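You operate a simulated robot arm through the tools that you are given. There is no shell and no other tool.

The job below is to be done with a simulated two-armed robot. You get a single attempt, and the scene is never put back.

JOB
Pack both fitted pipes in the low brown carton and close its flaps.
Fine: take them out of the grey plate's collars and stand them upright; the black cap stays in its collar. Set down upright: bent grey pipe, short grey pipe.

Only the result counts: the job must be done as asked and must still hold three seconds after the hand-in. Knocking over, shifting, dropping, spilling or breaking anything else fails it. A push-on lid holds only when it is set on centred and level and pressed home; a screw cap is set on level and turned clockwise until tight.

ROBOT AND FRAMES
Two 6-joint arms with fingered hands on one trunk that stands fixed in place. Base frame: the origin is at the foot of the trunk, x ahead of it, y to its left, z up; the work surface is at about z = 0.706. Readings come in m, degrees, newtons and seconds.
The left shoulder is at [0.05, 0.17, 1.05], the right one opposite. With the tool pointing down near the work surface each hand reaches from about 0.46 to 0.76 m from the base axis, measured 20 degrees to its own side. Payload 3.5 kg a hand.
The TCP of each hand is the grasp point between the finger pads, 0.026 m short of the fingertips. In the tool frame z runs along the fingers and y along their closing line. The gripper opens to 0.132 m; its body begins 0.073 m behind the TCP. The gripper is a hand of 3 fingers: y runs from the thumb to the fingers, the wrist lies at [0, 0, -0.234] in the tool frame, and closing takes about 1.5 s.
Orientation is that of the tool frame in the base frame, as a unit quaternion [x, y, z, w]. With the fingers straight down and closing along the base's y, the tool's x points along the base's -x, its y along +y and its z along -z.

CONTROLS
- The arms move only by the tool servo_tool. It takes "left_targets", "right_targets" or both (then of equal length, played together; a hand with none holds still); each is a list of rows, each an object (a shift or turn left out is 0, a gripper value left out holds the last) with "dp": the shift along the tool's x, y, z in m, a list of three; "rotation": the turn, a rotation vector about the tool's x, y, z in degrees, a list of three. In form: [{"dp": [x, y, z], "rotation": [wx, wy, wz]}, ...]. A call has 1 to 20 rows; each row is the pose to reach, as a shift and turn from the pose commanded when the call began, along the tool's axes at that moment. "left_grip" and "right_grip" are, for a hand that has rows, the closure, from 0 (fully open) to 1 (shut), set as the call begins (left out, the last holds). Rows are played at 5 a second. More than 0.05 m and 8.6 degrees between two rows, or a gripper value outside its range, and nothing of the call is played. A pose out of reach is approached as far as the arm can. The call stops where the force on the tool passes 70 N (or 10 N more than at its start, if that is more) or the arm is blocked; 0.2 s more then pass. The fingers move at their own pace (about 0.108 m/s each) and stop on an object; they squeeze with about 32 N. The grip force told is the motor's: it shows also when the fingers shut on nothing. Time passes only in rows, and 0.2 s behind the last, so rows that repeat a pose let the fingers close. The reply holds the time, the measured pose of the TCP, the force on the tool along the base axes, the opening and the grip force, in the units named above and with some noise, with the torque about the TCP (base axes, N m) and any sound that the robot's microphone picked up, and new pictures: "show" is both (left out), scene, wrist or none (wrist: the cameras of the hands that moved).
- Cameras (640 x 400 px; columns grow to the right, rows downward): "scene" is now at [0.0436, 0.0097, 1.649]; the picture's right is [0.10, -0.99, 0.00], its down [-0.66, -0.07, -0.75] and it looks along [0.74, 0.08, -0.67] (base axes); focal length 348 px, centre (320, 200). "left" rides on the left gripper at [-0.062, 0.003, -0.092] in its tool frame; the picture's right is [-0.05, -1.00, 0.00], its down [0.83, -0.04, -0.56] and it looks along [0.55, -0.03, 0.83] (tool axes); focal length 230 px, centre (320, 200). "right" rides on the right gripper at [0.062, 0.003, -0.092] in its tool frame; the picture's right is [-0.05, 1.00, 0.00], its down [-0.83, -0.04, -0.56] and it looks along [-0.56, -0.03, 0.83] (tool axes); focal length 230 px, centre (320, 200). There is no depth. A picture from a camera that has moved, and an enlarged one, comes with that camera's place and axes in the base frame and with its lens.
- lift_body(by): slides the trunk up (or, below 0, down) by that many m; the arms and the scene camera ride with it, the base frame stays. It gives what a move gives, with no picture.
- finger_targets(finger1, finger2, thumb_bend, hand): sets how far each is bent, from 0 (flat) to 1 (curled in); at 0.3 the hand is open as for a grip, at 0.7 the pads meet at the TCP. One left out holds its place. A second passes; each finger stops where it meets its share of the squeeze, and holds until it gets a number again. A gripper value or a shape takes the hand back. It gives what a move gives, with no picture; readings hold the bend of each and the force on the fingers (four entries, about 0 where the hand has none), thumb and palm.
- preshape(shape, hand): the hand has 3 fingers and takes this shape, open, in about a second: jaw (thumb against the fingers, like two jaws); tri (thumb and two fingers); tip (a fingertip pinch); poke (one finger out to press); point (the index stretched); flat (the hand flat); cup (the hand cupped); fist (a fist). The gripper value then closes the fingers along that shape, each until it touches; the sizes above hold for jaw. It gives what a move gives, with no picture.
- aim_head(pan, tilt): turns the head with the scene camera to pan (to the left, within 86 degrees either way) and tilt (down, from -29 to 69), counted from straight ahead of the robot. It gives what a move gives, and a new picture of the scene camera.
- inspect(camera, box): a new picture of the part [left, top, right, bottom] of that camera's present view, enlarged. No time passes.
- sign_off(): hands the job in; it is judged then, once.

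Places have to be worked out from the pictures, the camera data and where the tool is seen. Open the grippers and draw the arms clear of the work before you hand the job in, unless the task says otherwise.

The tools are called as name(argument=value, ...) on one line, values as JSON. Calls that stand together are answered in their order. servo_tool: Moves the arms, as the interface text tells. Its arguments: {"type":"object","properties":{"left_targets":{"type":"array","items":{"type":"object","properties":{"dp":{"type":"array","items":{"type":"number"}},"rotation":{"type":"array","items":{"type":"number"}}}}},"left_grip":{"type":"number"},"right_targets":{"type":"array","items":{"type":"object","properties":{"dp":{"type":"array","items":{"type":"number"}},"rotation":{"type":"array","items":{"type":"number"}}}}},"right_grip":{"type":"number"},"show":{"type":"string","enum":["both","scene","wrist","none"]}},"required":[]} The other tools are called the same way: lift_body (by) moves the trunk up or down; preshape (shape, hand) gives the hand a shape; finger_targets (finger1, finger2, thumb_bend, hand) moves the fingers one by one; aim_head (pan, tilt) turns the head that bears the scene camera; inspect (camera, box) takes an enlarged picture of a part of a camera's view; sign_off () hands the job in.

At the start:

```text
time: 0.0
left_eef_pos: [0.6112, 0.228, 1.2161]
left_tool_rot: [0.0, 1.0, 0.001, 0.005]
left_ft_force: [0.2, 0.3, 0.6]
left_ft_torque: [-0.02, -0.01, 0.01]
left_opening: 0.1316
left_grip_force: 0.0
left_shape: jaw
left_bend: [0.3, 0.3, 0.3]
left_finger forces: [0.1, 0.0, 0.1, 0.0, 0.0, 0.0]
right_eef_pos: [0.6015, -0.231, 1.1517]
right_tool_rot: [0.0, 1.0, 0.0, 0.0]
right_ft_force: [0.5, 0.6, 1.1]
right_ft_torque: [0.02, 0.01, -0.03]
right_opening: 0.1323
right_grip_force: 0.1
right_shape: jaw
right_bend: [0.3, 0.3, 0.3]
right_finger forces: [0.1, 0.0, 0.0, 0.1, 0.1, 0.1]
trunk travel left (down, up): [-0.665, 0.045]
head pan, tilt (commanded): [5.9, 41.8]
```

scene: 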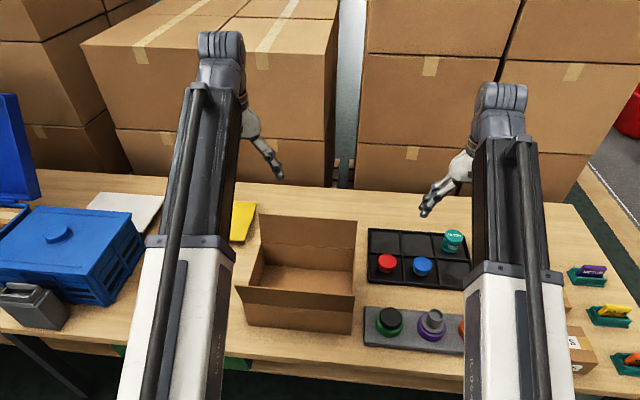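
right: 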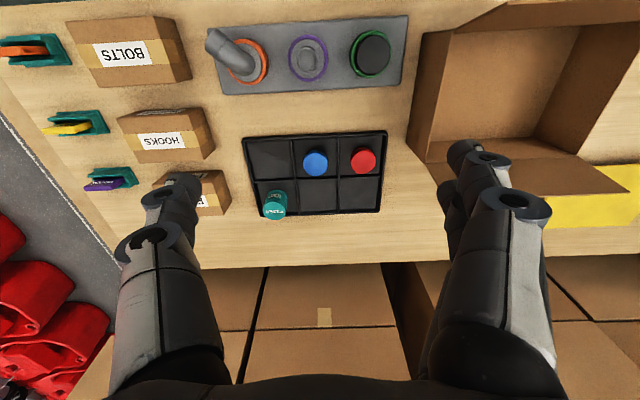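
left: 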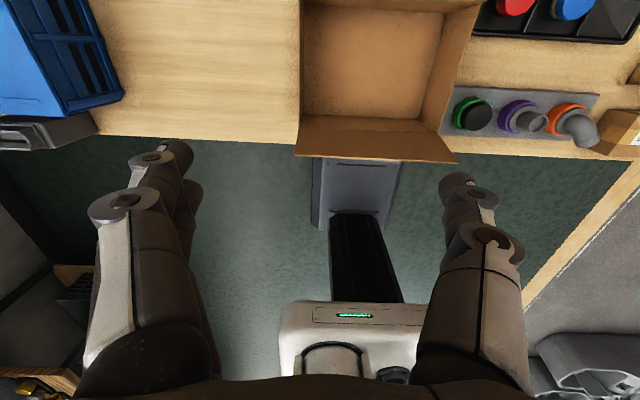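

The pictures show the grey plate with three collars (green with the black cap, purple with the short pipe, orange with the bent pipe) and an open brown carton near the middle. I take enlarged pictures to measure them before moving anything.

inspect(camera="scene", box=[220, 190, 480, 370])

inspect(camera="right", box=[180, 0, 640, 240])

inspect(camera="left", box=[260, 0, 640, 200])

```text
2.22 times, centred on (350, 280) of scene
camera zoom: at [0.0436, 0.0097, 1.649], right [0.1, -0.99, 0.0], down [-0.66, -0.07, -0.75], along [0.74, 0.08, -0.67], focal length 773 px, centre (253, 22)
```

zoom: 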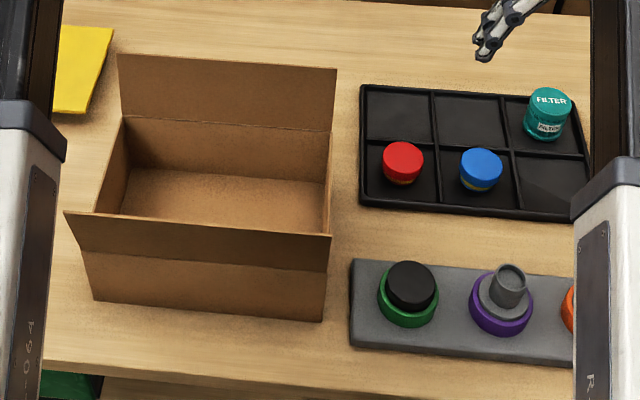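

```text
1.39 times, centred on (410, 120) of right
camera zoom: at [0.5426, -0.2273, 1.2449], right [0.05, 1.0, 0.0], down [0.83, -0.04, 0.56], along [0.56, -0.03, -0.83], focal length 320 px, centre (195, 311)
```

zoom: 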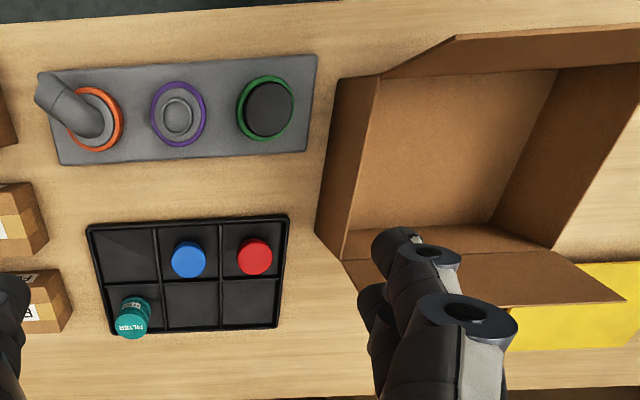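

```text
1.68 times, centred on (450, 100) of left
camera zoom: at [0.6715, 0.2302, 1.3092], right [0.05, -1.0, 0.0], down [-0.84, -0.04, 0.55], along [-0.55, -0.03, -0.84], focal length 388 px, centre (101, 368)
```

zoom: 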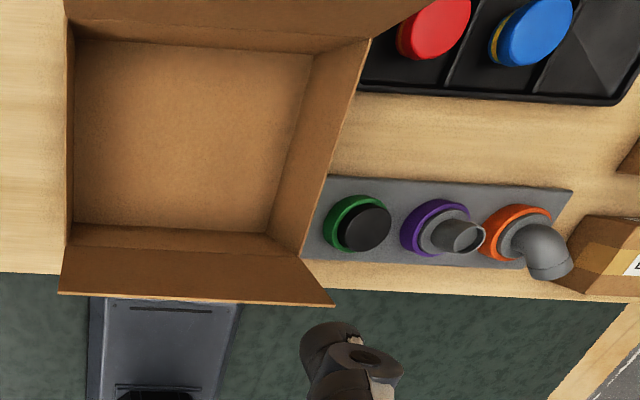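

I estimate the carton's front wall at x≈0.53, y from -0.03 to 0.27, and the collars at about y≈-0.135, -0.25 and -0.36 at x≈0.55. I draw the right hand back a bit so its wrist camera looks straight at the plate.

servo_tool(right_targets=[{"dp": [0.035, -0.02, 0.02]}, {"dp": [0.07, -0.04, 0.04]}, {"dp": [0.1, -0.06, 0.06]}, {"dp": [0.12, -0.07, 0.08]}, {"dp": [0.12, -0.07, 0.08]}], show="both")

```text
time: 1.2
left_eef_pos: [0.6113, 0.2264, 1.2158]
left_tool_rot: [0.0, 1.0, 0.0, 0.005]
left_ft_force: [1.0, -0.1, 0.0]
left_ft_torque: [0.0, 0.01, -0.03]
left_opening: 0.132
left_grip_force: 0.1
left_shape: jaw
left_bend: [0.3, 0.3, 0.3]
left_finger forces: [0.0, 0.0, 0.1, 0.1, 0.1, 0.1]
right_eef_pos: [0.4829, -0.3011, 1.0711]
right_tool_rot: [-0.001, 1.0, -0.001, -0.001]
right_ft_force: [0.1, 0.5, 0.2]
right_ft_torque: [0.03, 0.03, 0.0]
right_opening: 0.132
right_grip_force: 0.0
right_shape: jaw
right_bend: [0.3, 0.3, 0.3]
right_finger forces: [0.0, 0.0, 0.1, 0.1, 0.0, 0.0]
trunk travel left (down, up): [-0.665, 0.045]
head pan, tilt (commanded): [5.9, 41.8]
camera scene: at [0.0437, 0.0097, 1.649], right [0.1, -0.99, 0.0], down [-0.66, -0.07, -0.75], along [0.74, 0.08, -0.67], focal length 348 px, centre (320, 200)
camera right: at [0.4222, -0.2979, 1.1641], right [0.05, 1.0, 0.0], down [0.83, -0.04, 0.56], along [0.56, -0.03, -0.83], focal length 230 px, centre (320, 200)
```

scene: 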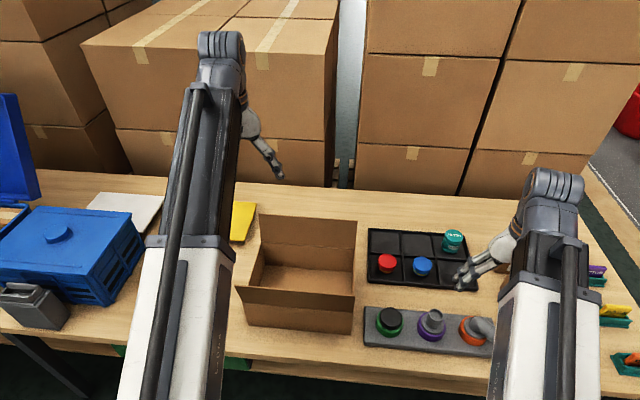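
right: 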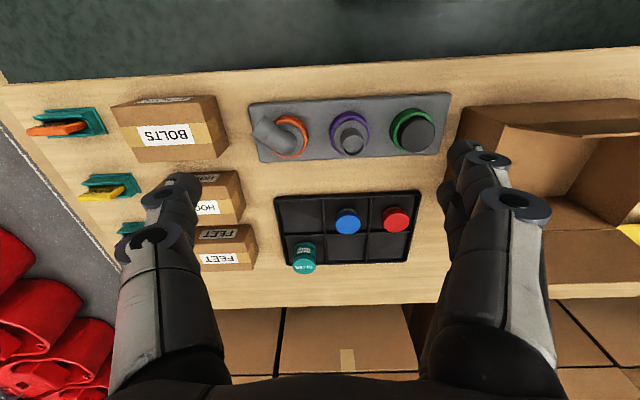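

I zoom both views on the plate and pipes, and on the carton, to measure heights, sizes and bend direction.

inspect(camera="right", box=[230, 70, 470, 220])

inspect(camera="scene", box=[350, 280, 510, 380])

inspect(camera="scene", box=[220, 200, 380, 300])

inspect(camera="scene", box=[220, 250, 380, 350])

```text
2.67 times, centred on (350, 145) of right
camera zoom: at [0.4222, -0.2979, 1.1641], right [0.05, 1.0, 0.0], down [0.83, -0.04, 0.56], along [0.56, -0.03, -0.83], focal length 614 px, centre (240, 347)
```

zoom: 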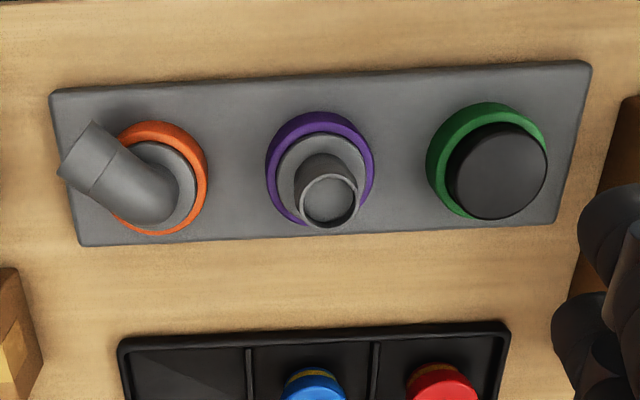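

```text
4.00 times, centred on (430, 330) of scene
camera zoom: at [0.0437, 0.0097, 1.649], right [0.1, -0.99, 0.0], down [-0.66, -0.07, -0.75], along [0.74, 0.08, -0.67], focal length 1391 px, centre (-120, -320)
```

zoom: 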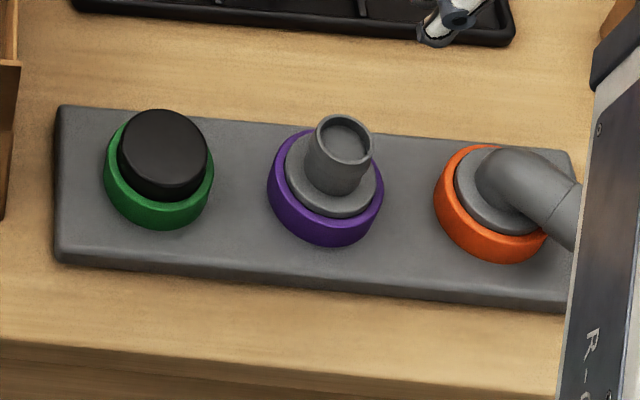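

```text
4.00 times, centred on (300, 250) of scene
camera zoom: at [0.0437, 0.0097, 1.649], right [0.1, -0.99, 0.0], down [-0.66, -0.07, -0.75], along [0.74, 0.08, -0.67], focal length 1391 px, centre (400, 0)
```

zoom: 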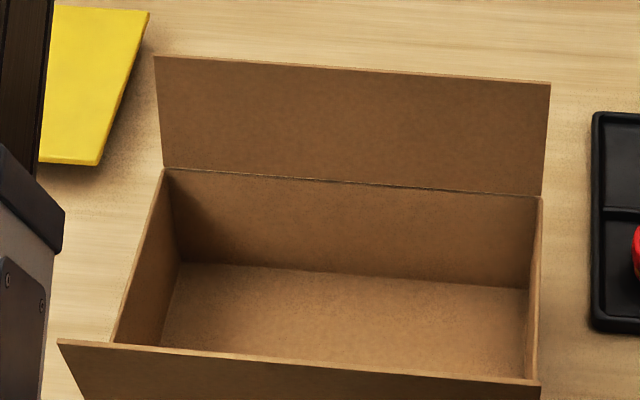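

```text
4.00 times, centred on (300, 300) of scene
camera zoom: at [0.0437, 0.0097, 1.649], right [0.1, -0.99, 0.0], down [-0.66, -0.07, -0.75], along [0.74, 0.08, -0.67], focal length 1391 px, centre (400, -200)
```

zoom: 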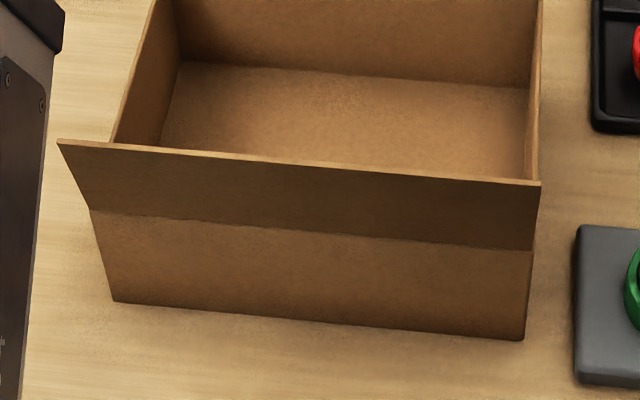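

I estimate the carton's hinges at z≈0.825 (front x≈0.53, back x≈0.745), with both flaps about 10° outward of vertical and roughly 0.108 m long. The short pipe's top is near (0.566, -0.249, 0.79). I bring the right wrist camera nearer to see the bent pipe's shape.

servo_tool(right_targets=[{"dp": [0.02, -0.005, 0.035]}, {"dp": [0.04, -0.009, 0.07]}, {"dp": [0.053, -0.009, 0.105]}, {"dp": [0.053, -0.009, 0.121]}, {"dp": [0.053, -0.009, 0.121]}], show="both")

inspect(camera="right", box=[160, 100, 480, 300])

inspect(camera="scene", box=[350, 280, 510, 380])

```text
time: 2.4
left_eef_pos: [0.611, 0.2265, 1.2161]
left_tool_rot: [0.0, 1.0, 0.001, 0.004]
left_ft_force: [0.3, -0.4, -0.1]
left_ft_torque: [-0.01, 0.0, -0.02]
left_opening: 0.132
left_grip_force: 0.1
left_shape: jaw
left_bend: [0.3, 0.3, 0.3]
left_finger forces: [0.1, 0.0, 0.1, 0.1, 0.1, 0.1]
right_eef_pos: [0.4463, -0.3176, 0.9518]
right_tool_rot: [0.0, 1.0, 0.001, 0.0]
right_ft_force: [-0.1, 0.7, -0.5]
right_ft_torque: [0.05, 0.01, -0.02]
right_opening: 0.132
right_grip_force: 0.1
right_shape: jaw
right_bend: [0.3, 0.3, 0.3]
right_finger forces: [0.0, 0.0, 0.1, 0.0, 0.0, 0.0]
right hand out of reach, approached as far as the arm can: row 2, 3, 4, 5
trunk travel left (down, up): [-0.665, 0.045]
head pan, tilt (commanded): [5.9, 41.8]
camera scene: at [0.0435, 0.0097, 1.649], right [0.1, -0.99, 0.0], down [-0.66, -0.07, -0.75], along [0.74, 0.08, -0.67], focal length 348 px, centre (320, 200)
camera right: at [0.387, -0.3151, 1.0441], right [0.05, 1.0, 0.0], down [0.83, -0.04, 0.55], along [0.55, -0.03, -0.83], focal length 230 px, centre (320, 200)
```

scene: 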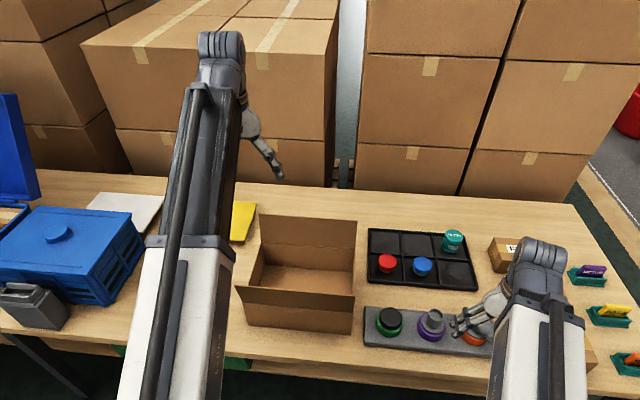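
right: 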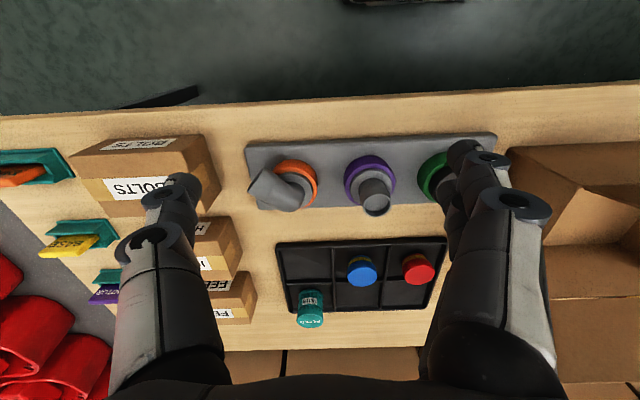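

```text
2.00 times, centred on (320, 200) of right
camera zoom: at [0.387, -0.3151, 1.0441], right [0.05, 1.0, 0.0], down [0.83, -0.04, 0.55], along [0.55, -0.03, -0.83], focal length 460 px, centre (320, 200)
```

zoom: 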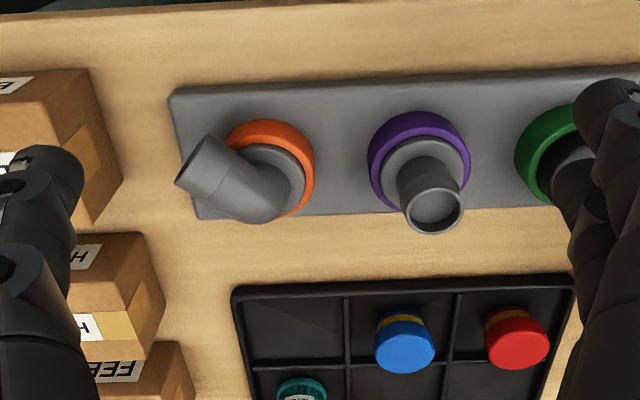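

```text
4.00 times, centred on (430, 330) of scene
camera zoom: at [0.0435, 0.0097, 1.649], right [0.1, -0.99, 0.0], down [-0.66, -0.07, -0.75], along [0.74, 0.08, -0.67], focal length 1391 px, centre (-120, -320)
```

zoom: 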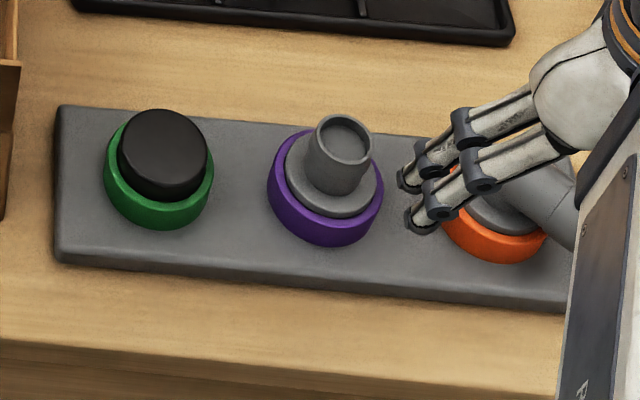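

The wrist view shows a 90° elbow whose free end points about (-0.6, -0.8) in the base plane; its axis is at about (0.561, -0.36), and the short pipe's axis is at about (0.565, -0.2485). I move the right hand above the short pipe and yaw it about 53°, so the open fingers clear the neighbouring collars.

servo_tool(right_targets=[{"dp": [-0.02, 0.009, 0.0], "rotation": [0, 0, -7.6]}, {"dp": [-0.04, 0.018, 0.0], "rotation": [0, 0, -15.2]}, {"dp": [-0.06, 0.027, 0.0], "rotation": [0, 0, -22.8]}, {"dp": [-0.08, 0.036, 0.0], "rotation": [0, 0, -30.4]}, {"dp": [-0.1, 0.045, 0.0], "rotation": [0, 0, -38]}, {"dp": [-0.12, 0.054, 0.0], "rotation": [0, 0, -45.5]}, {"dp": [-0.1365, 0.0615, 0.0], "rotation": [0, 0, -53]}, {"dp": [-0.1365, 0.0615, 0.0], "rotation": [0, 0, -53]}], show="both")

inspect(camera="right", box=[120, 100, 520, 350])

```text
time: 4.2
left_eef_pos: [0.6106, 0.2268, 1.2162]
left_tool_rot: [0.0, 1.0, 0.001, 0.005]
left_ft_force: [0.5, -0.6, -0.1]
left_ft_torque: [0.0, -0.02, 0.01]
left_opening: 0.132
left_grip_force: 0.0
left_shape: jaw
left_bend: [0.3, 0.3, 0.3]
left_finger forces: [0.0, 0.1, 0.1, 0.0, 0.1, 0.0]
right_eef_pos: [0.5852, -0.2548, 0.9523]
right_tool_rot: [-0.447, 0.895, 0.0, 0.0]
right_ft_force: [0.1, 1.0, 0.1]
right_ft_torque: [-0.02, 0.03, -0.02]
right_opening: 0.1319
right_grip_force: 0.1
right_shape: jaw
right_bend: [0.3, 0.3, 0.3]
right_finger forces: [0.0, 0.0, 0.0, 0.1, 0.0, 0.1]
trunk travel left (down, up): [-0.665, 0.045]
head pan, tilt (commanded): [5.9, 41.8]
camera scene: at [0.0436, 0.0097, 1.649], right [0.1, -0.99, 0.0], down [-0.66, -0.07, -0.75], along [0.74, 0.08, -0.67], focal length 348 px, centre (320, 200)
camera right: at [0.5472, -0.3024, 1.0446], right [-0.77, 0.64, 0.0], down [0.53, 0.64, 0.56], along [0.36, 0.43, -0.83], focal length 230 px, centre (320, 200)
```

scene: 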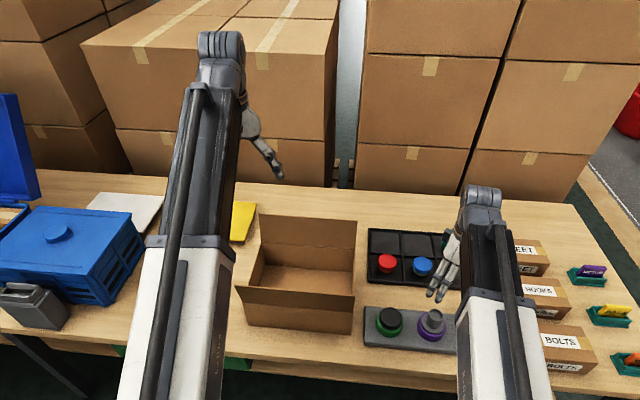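
right: 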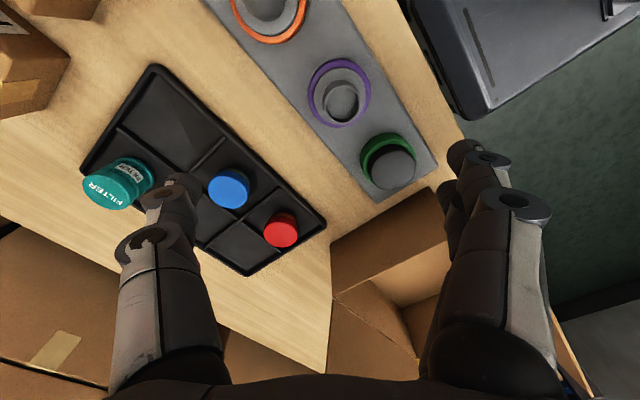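

```text
1.60 times, centred on (320, 225) of right
camera zoom: at [0.5472, -0.3024, 1.0446], right [-0.77, 0.64, 0.0], down [0.53, 0.64, 0.56], along [0.36, 0.43, -0.83], focal length 368 px, centre (320, 160)
```

zoom: 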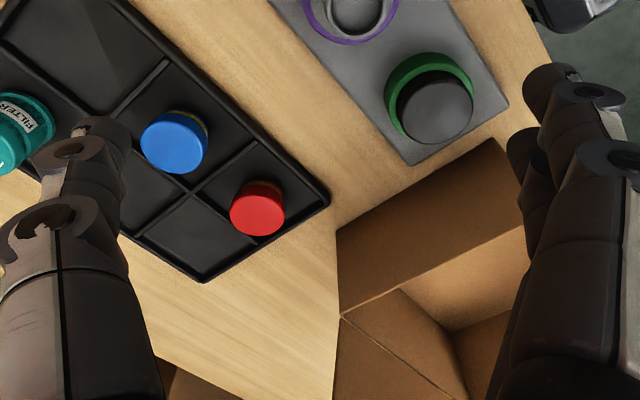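

The hand is yawed as planned with tool x along (-0.6, -0.8), at (0.585, -0.255, 0.952). I move over the short pipe's axis (about (0.5635, -0.25)) and come down to z≈0.88 to check the centring.

servo_tool(right_targets=[{"dp": [0.005, 0.01, 0.02]}, {"dp": [0.0092, 0.0202, 0.045]}, {"dp": [0.0092, 0.0202, 0.072]}, {"dp": [0.0092, 0.0202, 0.072]}], show="wrist")

inspect(camera="right", box=[160, 50, 480, 250])

inspect(camera="scene", box=[350, 260, 510, 360])

```text
time: 5.2
left_eef_pos: [0.6115, 0.2267, 1.2162]
left_tool_rot: [0.0, 1.0, 0.002, 0.004]
left_ft_force: [0.5, 0.3, -0.7]
left_ft_torque: [0.02, 0.03, 0.0]
left_opening: 0.1318
left_grip_force: 0.0
left_shape: jaw
left_bend: [0.3, 0.3, 0.3]
left_finger forces: [0.0, 0.0, 0.0, 0.1, 0.0, 0.0]
right_eef_pos: [0.5635, -0.2488, 0.8796]
right_tool_rot: [-0.446, 0.895, 0.0, 0.0]
right_ft_force: [-0.4, 0.3, -0.5]
right_ft_torque: [0.02, -0.01, 0.01]
right_opening: 0.1319
right_grip_force: 0.2
right_shape: jaw
right_bend: [0.3, 0.3, 0.3]
right_finger forces: [0.0, 0.1, 0.1, 0.1, 0.0, 0.1]
trunk travel left (down, up): [-0.665, 0.045]
head pan, tilt (commanded): [5.9, 41.8]
camera right: at [0.5256, -0.2965, 0.9724], right [-0.77, 0.64, 0.0], down [0.53, 0.64, 0.56], along [0.36, 0.43, -0.83], focal length 230 px, centre (320, 200)
```

right: 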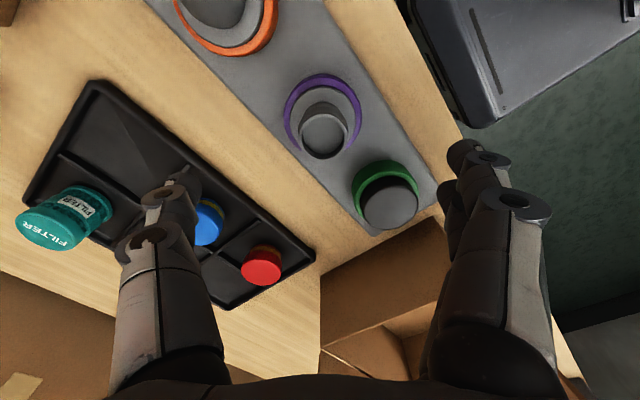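

```text
2.00 times, centred on (320, 150) of right
camera zoom: at [0.5256, -0.2965, 0.9724], right [-0.77, 0.64, 0.0], down [0.53, 0.64, 0.56], along [0.36, 0.43, -0.83], focal length 460 px, centre (320, 300)
```

zoom: 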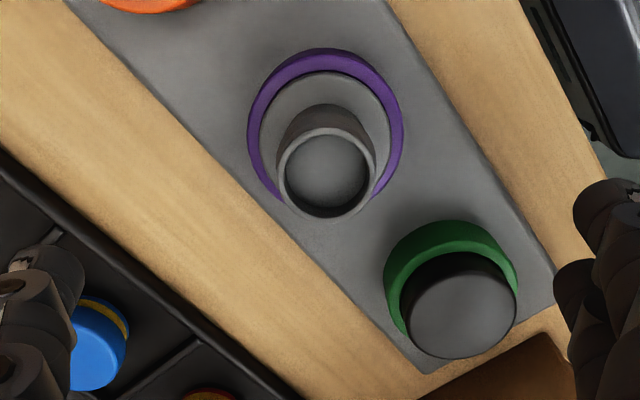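

```text
4.00 times, centred on (430, 310) of scene
camera zoom: at [0.0436, 0.0097, 1.649], right [0.1, -0.99, 0.0], down [-0.66, -0.07, -0.75], along [0.74, 0.08, -0.67], focal length 1391 px, centre (-120, -240)
```

zoom: 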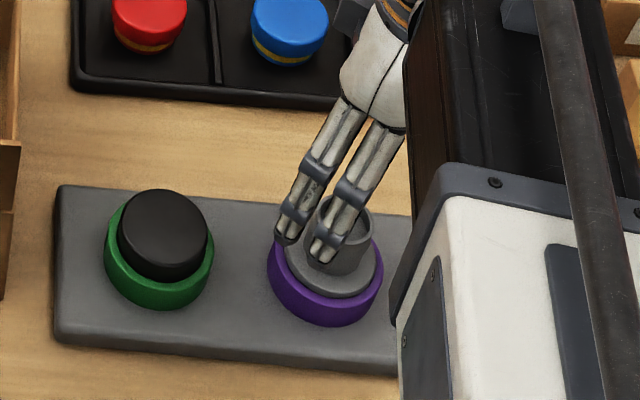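

The pipe's top centre works out at (0.562, -0.250), almost exactly under the hand, and the tube is about 0.039 m across. I come down to TCP z≈0.785, so the fingertips stay just above the flange, then look before closing.

servo_tool(right_targets=[{"dp": [0.0, 0.0, 0.03]}, {"dp": [0.0, 0.0, 0.055]}, {"dp": [0.0, 0.0, 0.075]}, {"dp": [0.0, 0.0, 0.0945]}, {"dp": [0.0, 0.0, 0.0945]}], show="both")

```text
time: 6.4
left_eef_pos: [0.6112, 0.2271, 1.2162]
left_tool_rot: [0.001, 1.0, 0.002, 0.005]
left_ft_force: [-1.2, 0.0, 0.2]
left_ft_torque: [-0.02, 0.03, 0.01]
left_opening: 0.1318
left_grip_force: 0.1
left_shape: jaw
left_bend: [0.3, 0.3, 0.3]
left_finger forces: [0.0, 0.0, 0.1, 0.0, 0.0, 0.1]
right_eef_pos: [0.5625, -0.2495, 0.7865]
right_tool_rot: [-0.447, 0.895, 0.0, 0.0]
right_ft_force: [-0.5, -0.2, -0.4]
right_ft_torque: [0.0, 0.03, -0.01]
right_opening: 0.1316
right_grip_force: 0.0
right_shape: jaw
right_bend: [0.3, 0.3, 0.3]
right_finger forces: [0.1, 0.0, 0.0, 0.0, 0.1, 0.0]
trunk travel left (down, up): [-0.665, 0.045]
head pan, tilt (commanded): [5.9, 41.8]
camera scene: at [0.0436, 0.0097, 1.649], right [0.1, -0.99, 0.0], down [-0.66, -0.07, -0.75], along [0.74, 0.08, -0.67], focal length 348 px, centre (320, 200)
camera right: at [0.5252, -0.2974, 0.8792], right [-0.77, 0.64, 0.0], down [0.53, 0.64, 0.56], along [0.36, 0.43, -0.83], focal length 230 px, centre (320, 200)
```

scene: 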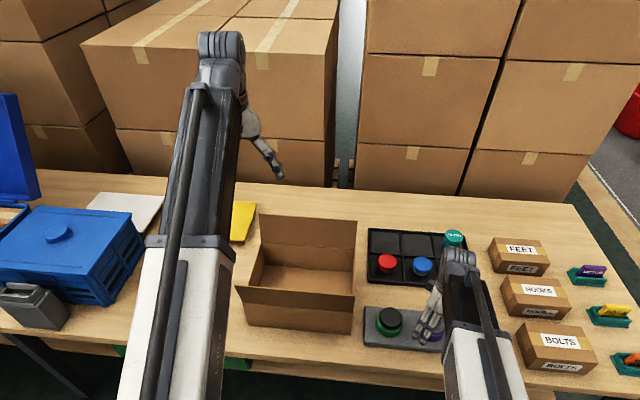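
right: 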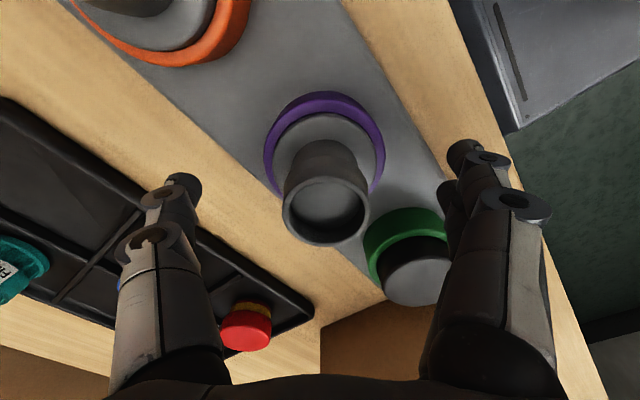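

No contact, and the pipe sits between the fingers on centre. I close the right hand on the tube.

servo_tool(right_targets=[{"dp": [0, 0, 0]}, {"dp": [0, 0, 0]}, {"dp": [0, 0, 0]}, {"dp": [0, 0, 0]}, {"dp": [0, 0, 0]}, {"dp": [0, 0, 0]}, {"dp": [0, 0, 0]}, {"dp": [0, 0, 0]}], right_grip=1.0, show="wrist")

inspect(camera="scene", box=[350, 260, 510, 360])

```text
time: 8.2
left_eef_pos: [0.6116, 0.2277, 1.2157]
left_tool_rot: [0.0, 1.0, 0.001, 0.005]
left_ft_force: [-0.6, -0.7, 0.1]
left_ft_torque: [0.02, 0.02, -0.03]
left_opening: 0.1318
left_grip_force: 0.1
left_shape: jaw
left_bend: [0.3, 0.3, 0.3]
left_finger forces: [0.0, 0.1, 0.1, 0.0, 0.1, 0.0]
right_eef_pos: [0.5649, -0.2503, 0.7862]
right_tool_rot: [-0.445, 0.895, 0.0, 0.001]
right_ft_force: [5.1, -4.8, 1.2]
right_ft_torque: [-0.13, -0.17, 0.01]
right_opening: 0.0313
right_grip_force: 32.2
right_shape: jaw
right_bend: [0.74, 0.75, 0.7]
right_finger forces: [14.2, 13.0, 0.0, 0.0, 35.2, 0.0]
trunk travel left (down, up): [-0.665, 0.045]
head pan, tilt (commanded): [5.9, 41.8]
camera right: at [0.5257, -0.2978, 0.8795], right [-0.77, 0.64, 0.0], down [0.53, 0.64, 0.56], along [0.36, 0.43, -0.83], focal length 230 px, centre (320, 200)
```

right: 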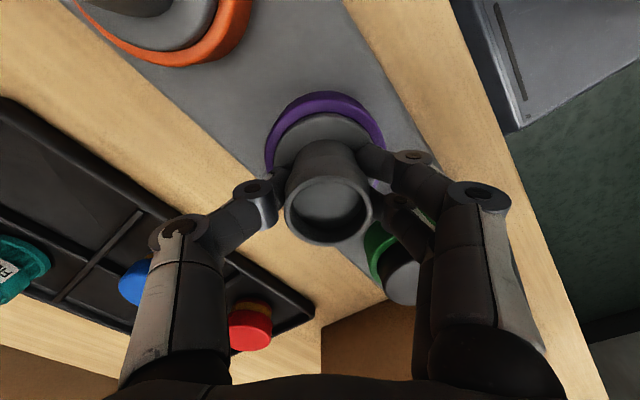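

```text
4.00 times, centred on (430, 310) of scene
camera zoom: at [0.044, 0.0093, 1.649], right [0.1, -0.99, 0.0], down [-0.66, -0.07, -0.75], along [0.74, 0.08, -0.67], focal length 1391 px, centre (-120, -240)
```

zoom: 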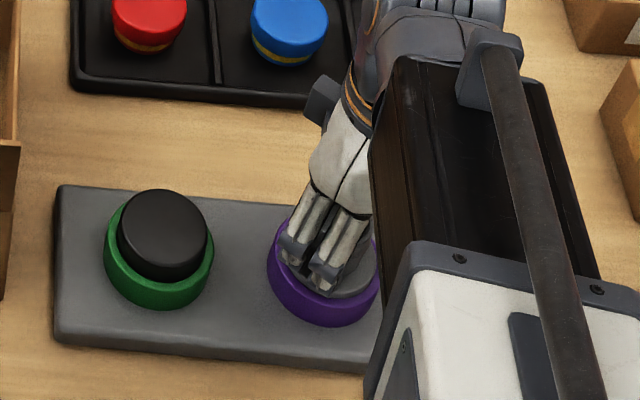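

The hand holds the tube with 32 N and about 7 N side load along the closing line. I ease the hand 3 mm toward the thumb side to relieve it, then lift slowly and check that only the pipe rises.

servo_tool(right_targets=[{"dp": [0, -0.003, 0]}, {"dp": [0, -0.003, -0.005]}, {"dp": [0, -0.003, -0.01]}, {"dp": [0, -0.003, -0.015]}, {"dp": [0, -0.003, -0.02]}, {"dp": [0, -0.003, -0.02]}], show="both")

inspect(camera="scene", box=[350, 260, 510, 360])

```text
time: 9.6
left_eef_pos: [0.6102, 0.2277, 1.215]
left_tool_rot: [0.0, 1.0, 0.001, 0.004]
left_ft_force: [0.1, 0.5, 0.3]
left_ft_torque: [0.01, -0.01, 0.03]
left_opening: 0.1317
left_grip_force: 0.1
left_shape: jaw
left_bend: [0.3, 0.3, 0.3]
left_finger forces: [0.0, 0.0, 0.1, 0.1, 0.0, 0.0]
right_eef_pos: [0.5668, -0.2513, 0.8055]
right_tool_rot: [-0.446, 0.895, 0.0, 0.001]
right_ft_force: [0.0, 0.6, -0.4]
right_ft_torque: [0.0, 0.0, -0.01]
right_opening: 0.0301
right_grip_force: 31.8
right_shape: jaw
right_bend: [0.74, 0.74, 0.7]
right_finger forces: [15.8, 15.4, 0.1, 0.0, 30.9, 0.1]
trunk travel left (down, up): [-0.665, 0.045]
head pan, tilt (commanded): [5.9, 41.8]
camera scene: at [0.0437, 0.0097, 1.649], right [0.1, -0.99, 0.0], down [-0.66, -0.07, -0.75], along [0.74, 0.08, -0.67], focal length 348 px, centre (320, 200)
camera right: at [0.5278, -0.2987, 0.8988], right [-0.77, 0.64, 0.0], down [0.53, 0.64, 0.56], along [0.36, 0.43, -0.83], focal length 230 px, centre (320, 200)
```

scene: 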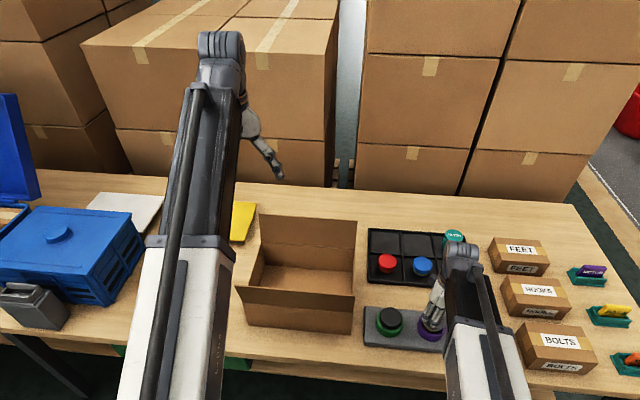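
right: 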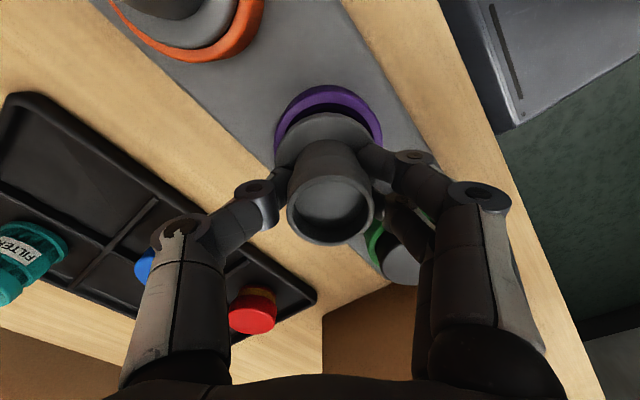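

```text
4.00 times, centred on (430, 310) of scene
camera zoom: at [0.0437, 0.0097, 1.649], right [0.1, -0.99, 0.0], down [-0.66, -0.07, -0.75], along [0.74, 0.08, -0.67], focal length 1391 px, centre (-120, -240)
```

zoom: 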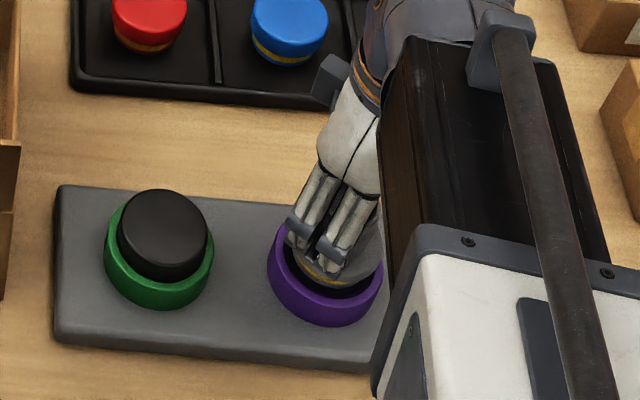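

The pipe comes free with no noticeable force; the plate stays put. I lift it to z≈0.95, well above the carton rim.

servo_tool(right_targets=[{"dp": [0, 0, -0.02]}, {"dp": [0, 0, -0.05]}, {"dp": [0, 0, -0.085]}, {"dp": [0, 0, -0.12]}, {"dp": [0, 0, -0.145]}, {"dp": [0, 0, -0.145]}], show="both")

inspect(camera="scene", box=[350, 220, 510, 360])

inspect(camera="left", box=[400, 0, 640, 200])

```text
time: 11.0
left_eef_pos: [0.612, 0.2277, 1.2151]
left_tool_rot: [0.0, 1.0, 0.001, 0.005]
left_ft_force: [-0.5, 0.6, 0.4]
left_ft_torque: [-0.01, -0.02, 0.01]
left_opening: 0.1318
left_grip_force: 0.1
left_shape: jaw
left_bend: [0.3, 0.3, 0.3]
left_finger forces: [0.0, 0.0, 0.0, 0.1, 0.1, 0.0]
right_eef_pos: [0.5674, -0.2527, 0.9511]
right_tool_rot: [-0.446, 0.895, 0.0, 0.0]
right_ft_force: [1.0, 0.3, -0.1]
right_ft_torque: [-0.01, 0.0, -0.02]
right_opening: 0.0303
right_grip_force: 32.2
right_shape: jaw
right_bend: [0.74, 0.74, 0.7]
right_finger forces: [15.7, 15.7, 0.0, 0.0, 30.5, 0.1]
trunk travel left (down, up): [-0.665, 0.045]
head pan, tilt (commanded): [5.9, 41.8]
camera scene: at [0.0437, 0.0096, 1.649], right [0.1, -0.99, 0.0], down [-0.66, -0.07, -0.75], along [0.74, 0.08, -0.67], focal length 348 px, centre (320, 200)
camera right: at [0.5293, -0.2992, 1.0434], right [-0.77, 0.64, 0.0], down [0.53, 0.64, 0.56], along [0.36, 0.43, -0.83], focal length 230 px, centre (320, 200)
```

scene: 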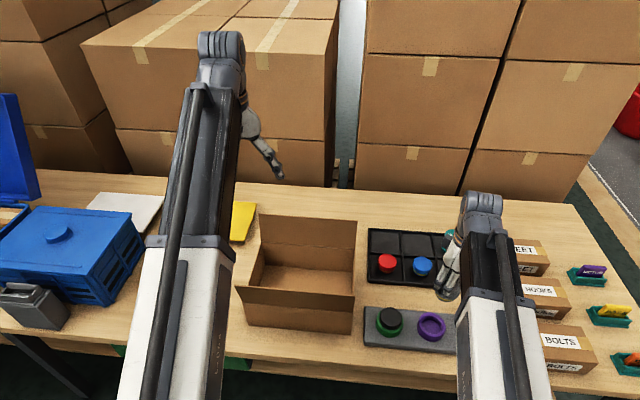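
right: 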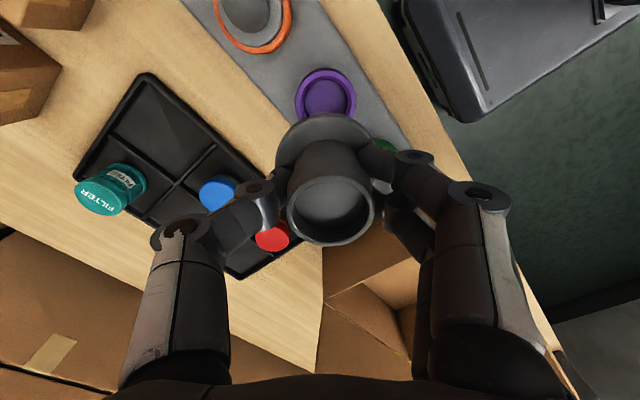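

```text
2.86 times, centred on (430, 290) of scene
camera zoom: at [0.0437, 0.0096, 1.649], right [0.1, -0.99, 0.0], down [-0.66, -0.07, -0.75], along [0.74, 0.08, -0.67], focal length 994 px, centre (6, -57)
```

zoom: 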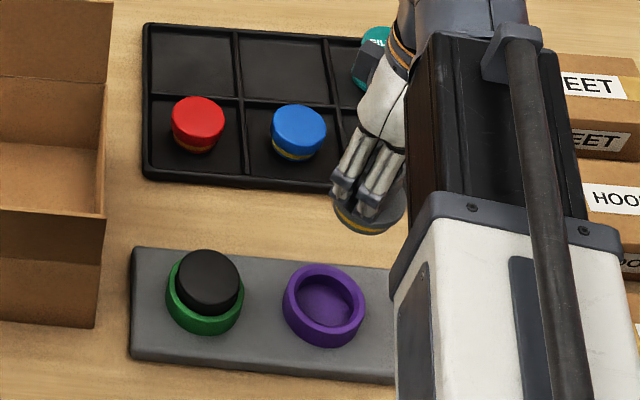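

```text
2.00 times, centred on (520, 100) of left
camera zoom: at [0.6715, 0.2301, 1.3092], right [0.05, -1.0, 0.0], down [-0.84, -0.04, 0.55], along [-0.55, -0.03, -0.84], focal length 460 px, centre (-80, 400)
```

zoom: 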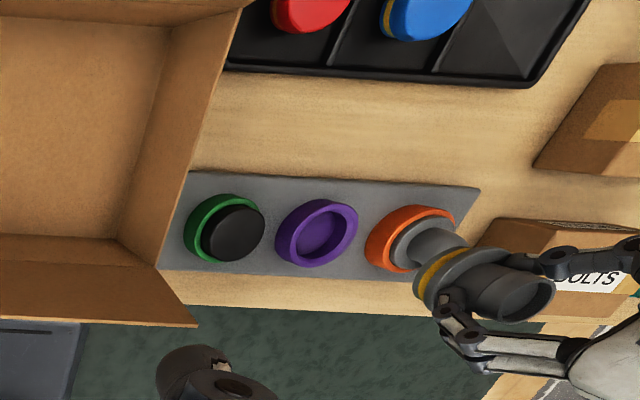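

The purple collar is empty, the plate is unmoved, and the pipe's bottom is about 0.056 m below the TCP. I first move the left hand aside (to about y=0.40) so the right wrist has room over the carton.

servo_tool(left_targets=[{"dp": [0.008, 0.043, 0]}, {"dp": [0.016, 0.086, 0]}, {"dp": [0.024, 0.129, 0]}, {"dp": [0.03, 0.172, 0]}, {"dp": [0.03, 0.172, 0]}], show="both")

```text
time: 12.2
left_eef_pos: [0.5816, 0.4003, 1.2158]
left_tool_rot: [0.0, 1.0, 0.001, 0.005]
left_ft_force: [0.1, -0.3, -0.1]
left_ft_torque: [0.01, 0.0, -0.01]
left_opening: 0.1317
left_grip_force: 0.1
left_shape: jaw
left_bend: [0.3, 0.3, 0.3]
left_finger forces: [0.0, 0.1, 0.0, 0.0, 0.1, 0.0]
right_eef_pos: [0.5682, -0.2518, 0.951]
right_tool_rot: [-0.445, 0.895, 0.0, 0.0]
right_ft_force: [-0.2, -0.4, 0.3]
right_ft_torque: [-0.03, -0.02, 0.03]
right_opening: 0.0304
right_grip_force: 32.2
right_shape: jaw
right_bend: [0.74, 0.74, 0.7]
right_finger forces: [15.7, 15.7, 0.0, 0.0, 30.6, 0.0]
trunk travel left (down, up): [-0.665, 0.045]
head pan, tilt (commanded): [5.9, 41.8]
camera scene: at [0.0437, 0.0095, 1.649], right [0.1, -0.99, 0.0], down [-0.66, -0.07, -0.75], along [0.74, 0.08, -0.67], focal length 348 px, centre (320, 200)
camera left: at [0.6426, 0.4026, 1.3091], right [0.05, -1.0, 0.0], down [-0.84, -0.04, 0.55], along [-0.55, -0.03, -0.84], focal length 230 px, centre (320, 200)
```

scene: 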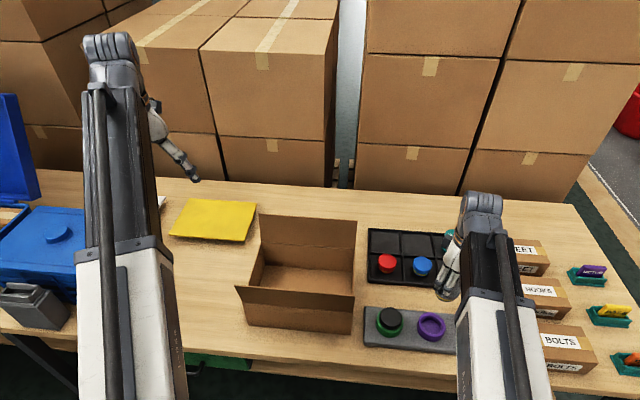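
left: 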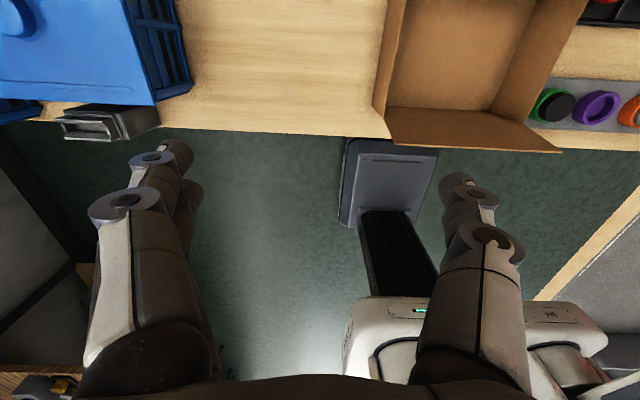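

The left arm is clear. I carry the short pipe at z≈0.95 over the carton's right wall to about (0.625, 0.145).

servo_tool(right_targets=[{"dp": [-0.0391, 0.0215, 0]}, {"dp": [-0.0781, 0.043, 0]}, {"dp": [-0.1172, 0.0645, 0]}, {"dp": [-0.1562, 0.086, 0]}, {"dp": [-0.1953, 0.1075, 0]}, {"dp": [-0.2343, 0.129, 0]}, {"dp": [-0.2734, 0.1505, 0]}, {"dp": [-0.3124, 0.172, 0]}, {"dp": [-0.3515, 0.1935, 0]}, {"dp": [-0.3515, 0.1935, 0]}], show="both")

```text
time: 14.4
left_eef_pos: [0.5826, 0.3998, 1.2168]
left_tool_rot: [0.0, 1.0, 0.001, 0.004]
left_ft_force: [-0.3, -0.4, -0.3]
left_ft_torque: [-0.01, -0.03, -0.01]
left_opening: 0.132
left_grip_force: 0.1
left_shape: jaw
left_bend: [0.3, 0.3, 0.3]
left_finger forces: [0.1, 0.0, 0.0, 0.0, 0.0, 0.0]
right_eef_pos: [0.6214, 0.143, 0.9509]
right_tool_rot: [-0.447, 0.895, -0.001, 0.0]
right_ft_force: [0.9, -0.3, -0.3]
right_ft_torque: [-0.02, 0.03, -0.01]
right_opening: 0.0306
right_grip_force: 32.4
right_shape: jaw
right_bend: [0.74, 0.74, 0.7]
right_finger forces: [15.5, 15.7, 0.0, 0.0, 30.1, 0.0]
trunk travel left (down, up): [-0.665, 0.045]
head pan, tilt (commanded): [5.9, 41.8]
camera scene: at [0.0436, 0.0096, 1.649], right [0.1, -0.99, 0.0], down [-0.66, -0.07, -0.75], along [0.74, 0.08, -0.67], focal length 348 px, centre (320, 200)
camera right: at [0.5837, 0.0954, 1.0422], right [-0.77, 0.64, 0.0], down [0.53, 0.64, 0.56], along [0.36, 0.43, -0.83], focal length 230 px, centre (320, 200)
```

scene: 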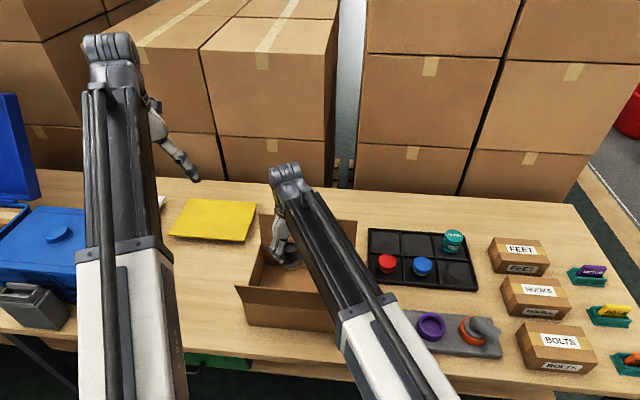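
right: 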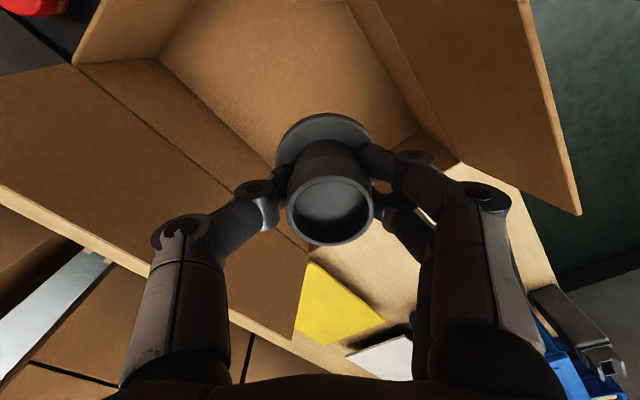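

The pipe hangs over the carton floor with clear space, and the bent pipe is now in full view of the scene camera. I inspect the bent pipe and lower the short pipe part way to watch the forearm against the front flap.

inspect(camera="scene", box=[400, 290, 520, 370])

servo_tool(right_targets=[{"dp": [0, 0, 0.02]}, {"dp": [0, 0, 0.04]}, {"dp": [0, 0, 0.06]}, {"dp": [0, 0, 0.08]}, {"dp": [0, 0, 0.1]}, {"dp": [0, 0, 0.1]}], show="both")

inspect(camera="scene", box=[220, 190, 400, 350])

inspect(camera="left", box=[360, 0, 640, 200])

```text
5.00 times, centred on (460, 330) of scene
camera zoom: at [0.0436, 0.0096, 1.649], right [0.1, -0.99, 0.0], down [-0.66, -0.07, -0.75], along [0.74, 0.08, -0.67], focal length 1739 px, centre (-380, -450)
```

zoom: 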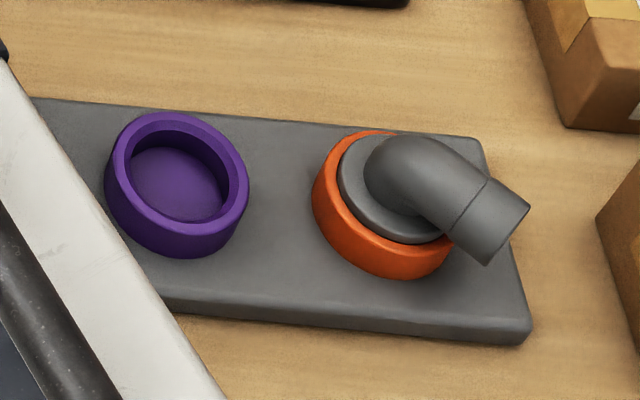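

```text
time: 15.8
left_eef_pos: [0.5824, 0.3985, 1.2156]
left_tool_rot: [0.0, 1.0, 0.001, 0.004]
left_ft_force: [0.2, 0.8, 0.4]
left_ft_torque: [-0.05, 0.02, -0.03]
left_opening: 0.1321
left_grip_force: 0.2
left_shape: jaw
left_bend: [0.3, 0.3, 0.3]
left_finger forces: [0.0, 0.1, 0.0, 0.0, 0.0, 0.1]
right_eef_pos: [0.6217, 0.1446, 0.8501]
right_tool_rot: [-0.446, 0.895, 0.0, -0.001]
right_ft_force: [-0.1, 0.2, -0.9]
right_ft_torque: [0.04, -0.03, 0.04]
right_opening: 0.0304
right_grip_force: 31.4
right_shape: jaw
right_bend: [0.74, 0.74, 0.7]
right_finger forces: [15.7, 16.0, 0.1, 0.1, 30.1, 0.1]
trunk travel left (down, up): [-0.665, 0.045]
head pan, tilt (commanded): [5.9, 41.8]
camera scene: at [0.0436, 0.0097, 1.649], right [0.1, -0.99, 0.0], down [-0.66, -0.07, -0.75], along [0.74, 0.08, -0.67], focal length 348 px, centre (320, 200)
camera right: at [0.5839, 0.0968, 0.9422], right [-0.77, 0.64, 0.0], down [0.53, 0.64, 0.56], along [0.36, 0.43, -0.83], focal length 230 px, centre (320, 200)
```

scene: 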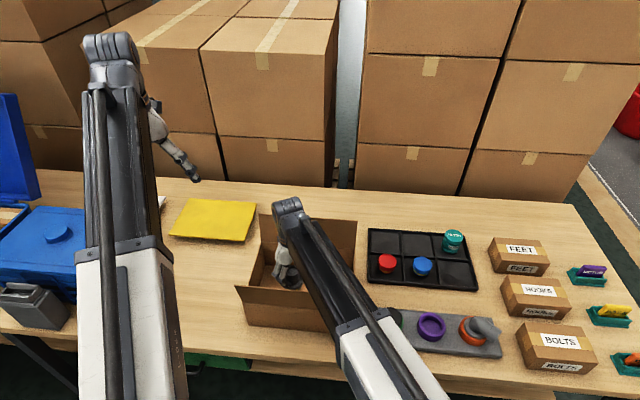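
right: 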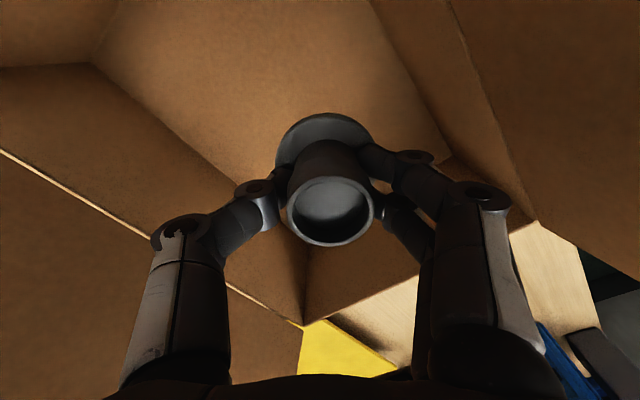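

```text
2.50 times, centred on (310, 270) of scene
camera zoom: at [0.0436, 0.0097, 1.649], right [0.1, -0.99, 0.0], down [-0.66, -0.07, -0.75], along [0.74, 0.08, -0.67], focal length 869 px, centre (345, 25)
```

zoom: 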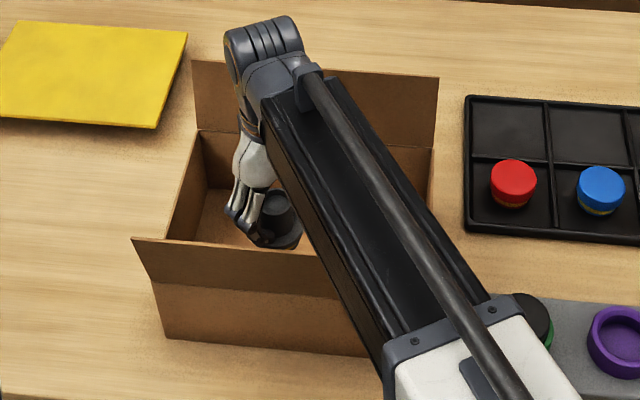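

```text
2.00 times, centred on (500, 100) of left
camera zoom: at [0.6427, 0.4024, 1.3091], right [0.05, -1.0, 0.0], down [-0.84, -0.04, 0.55], along [-0.55, -0.03, -0.84], focal length 460 px, centre (-40, 400)
```

zoom: 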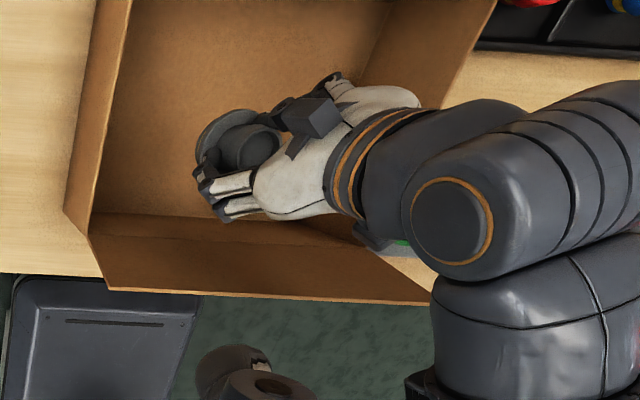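

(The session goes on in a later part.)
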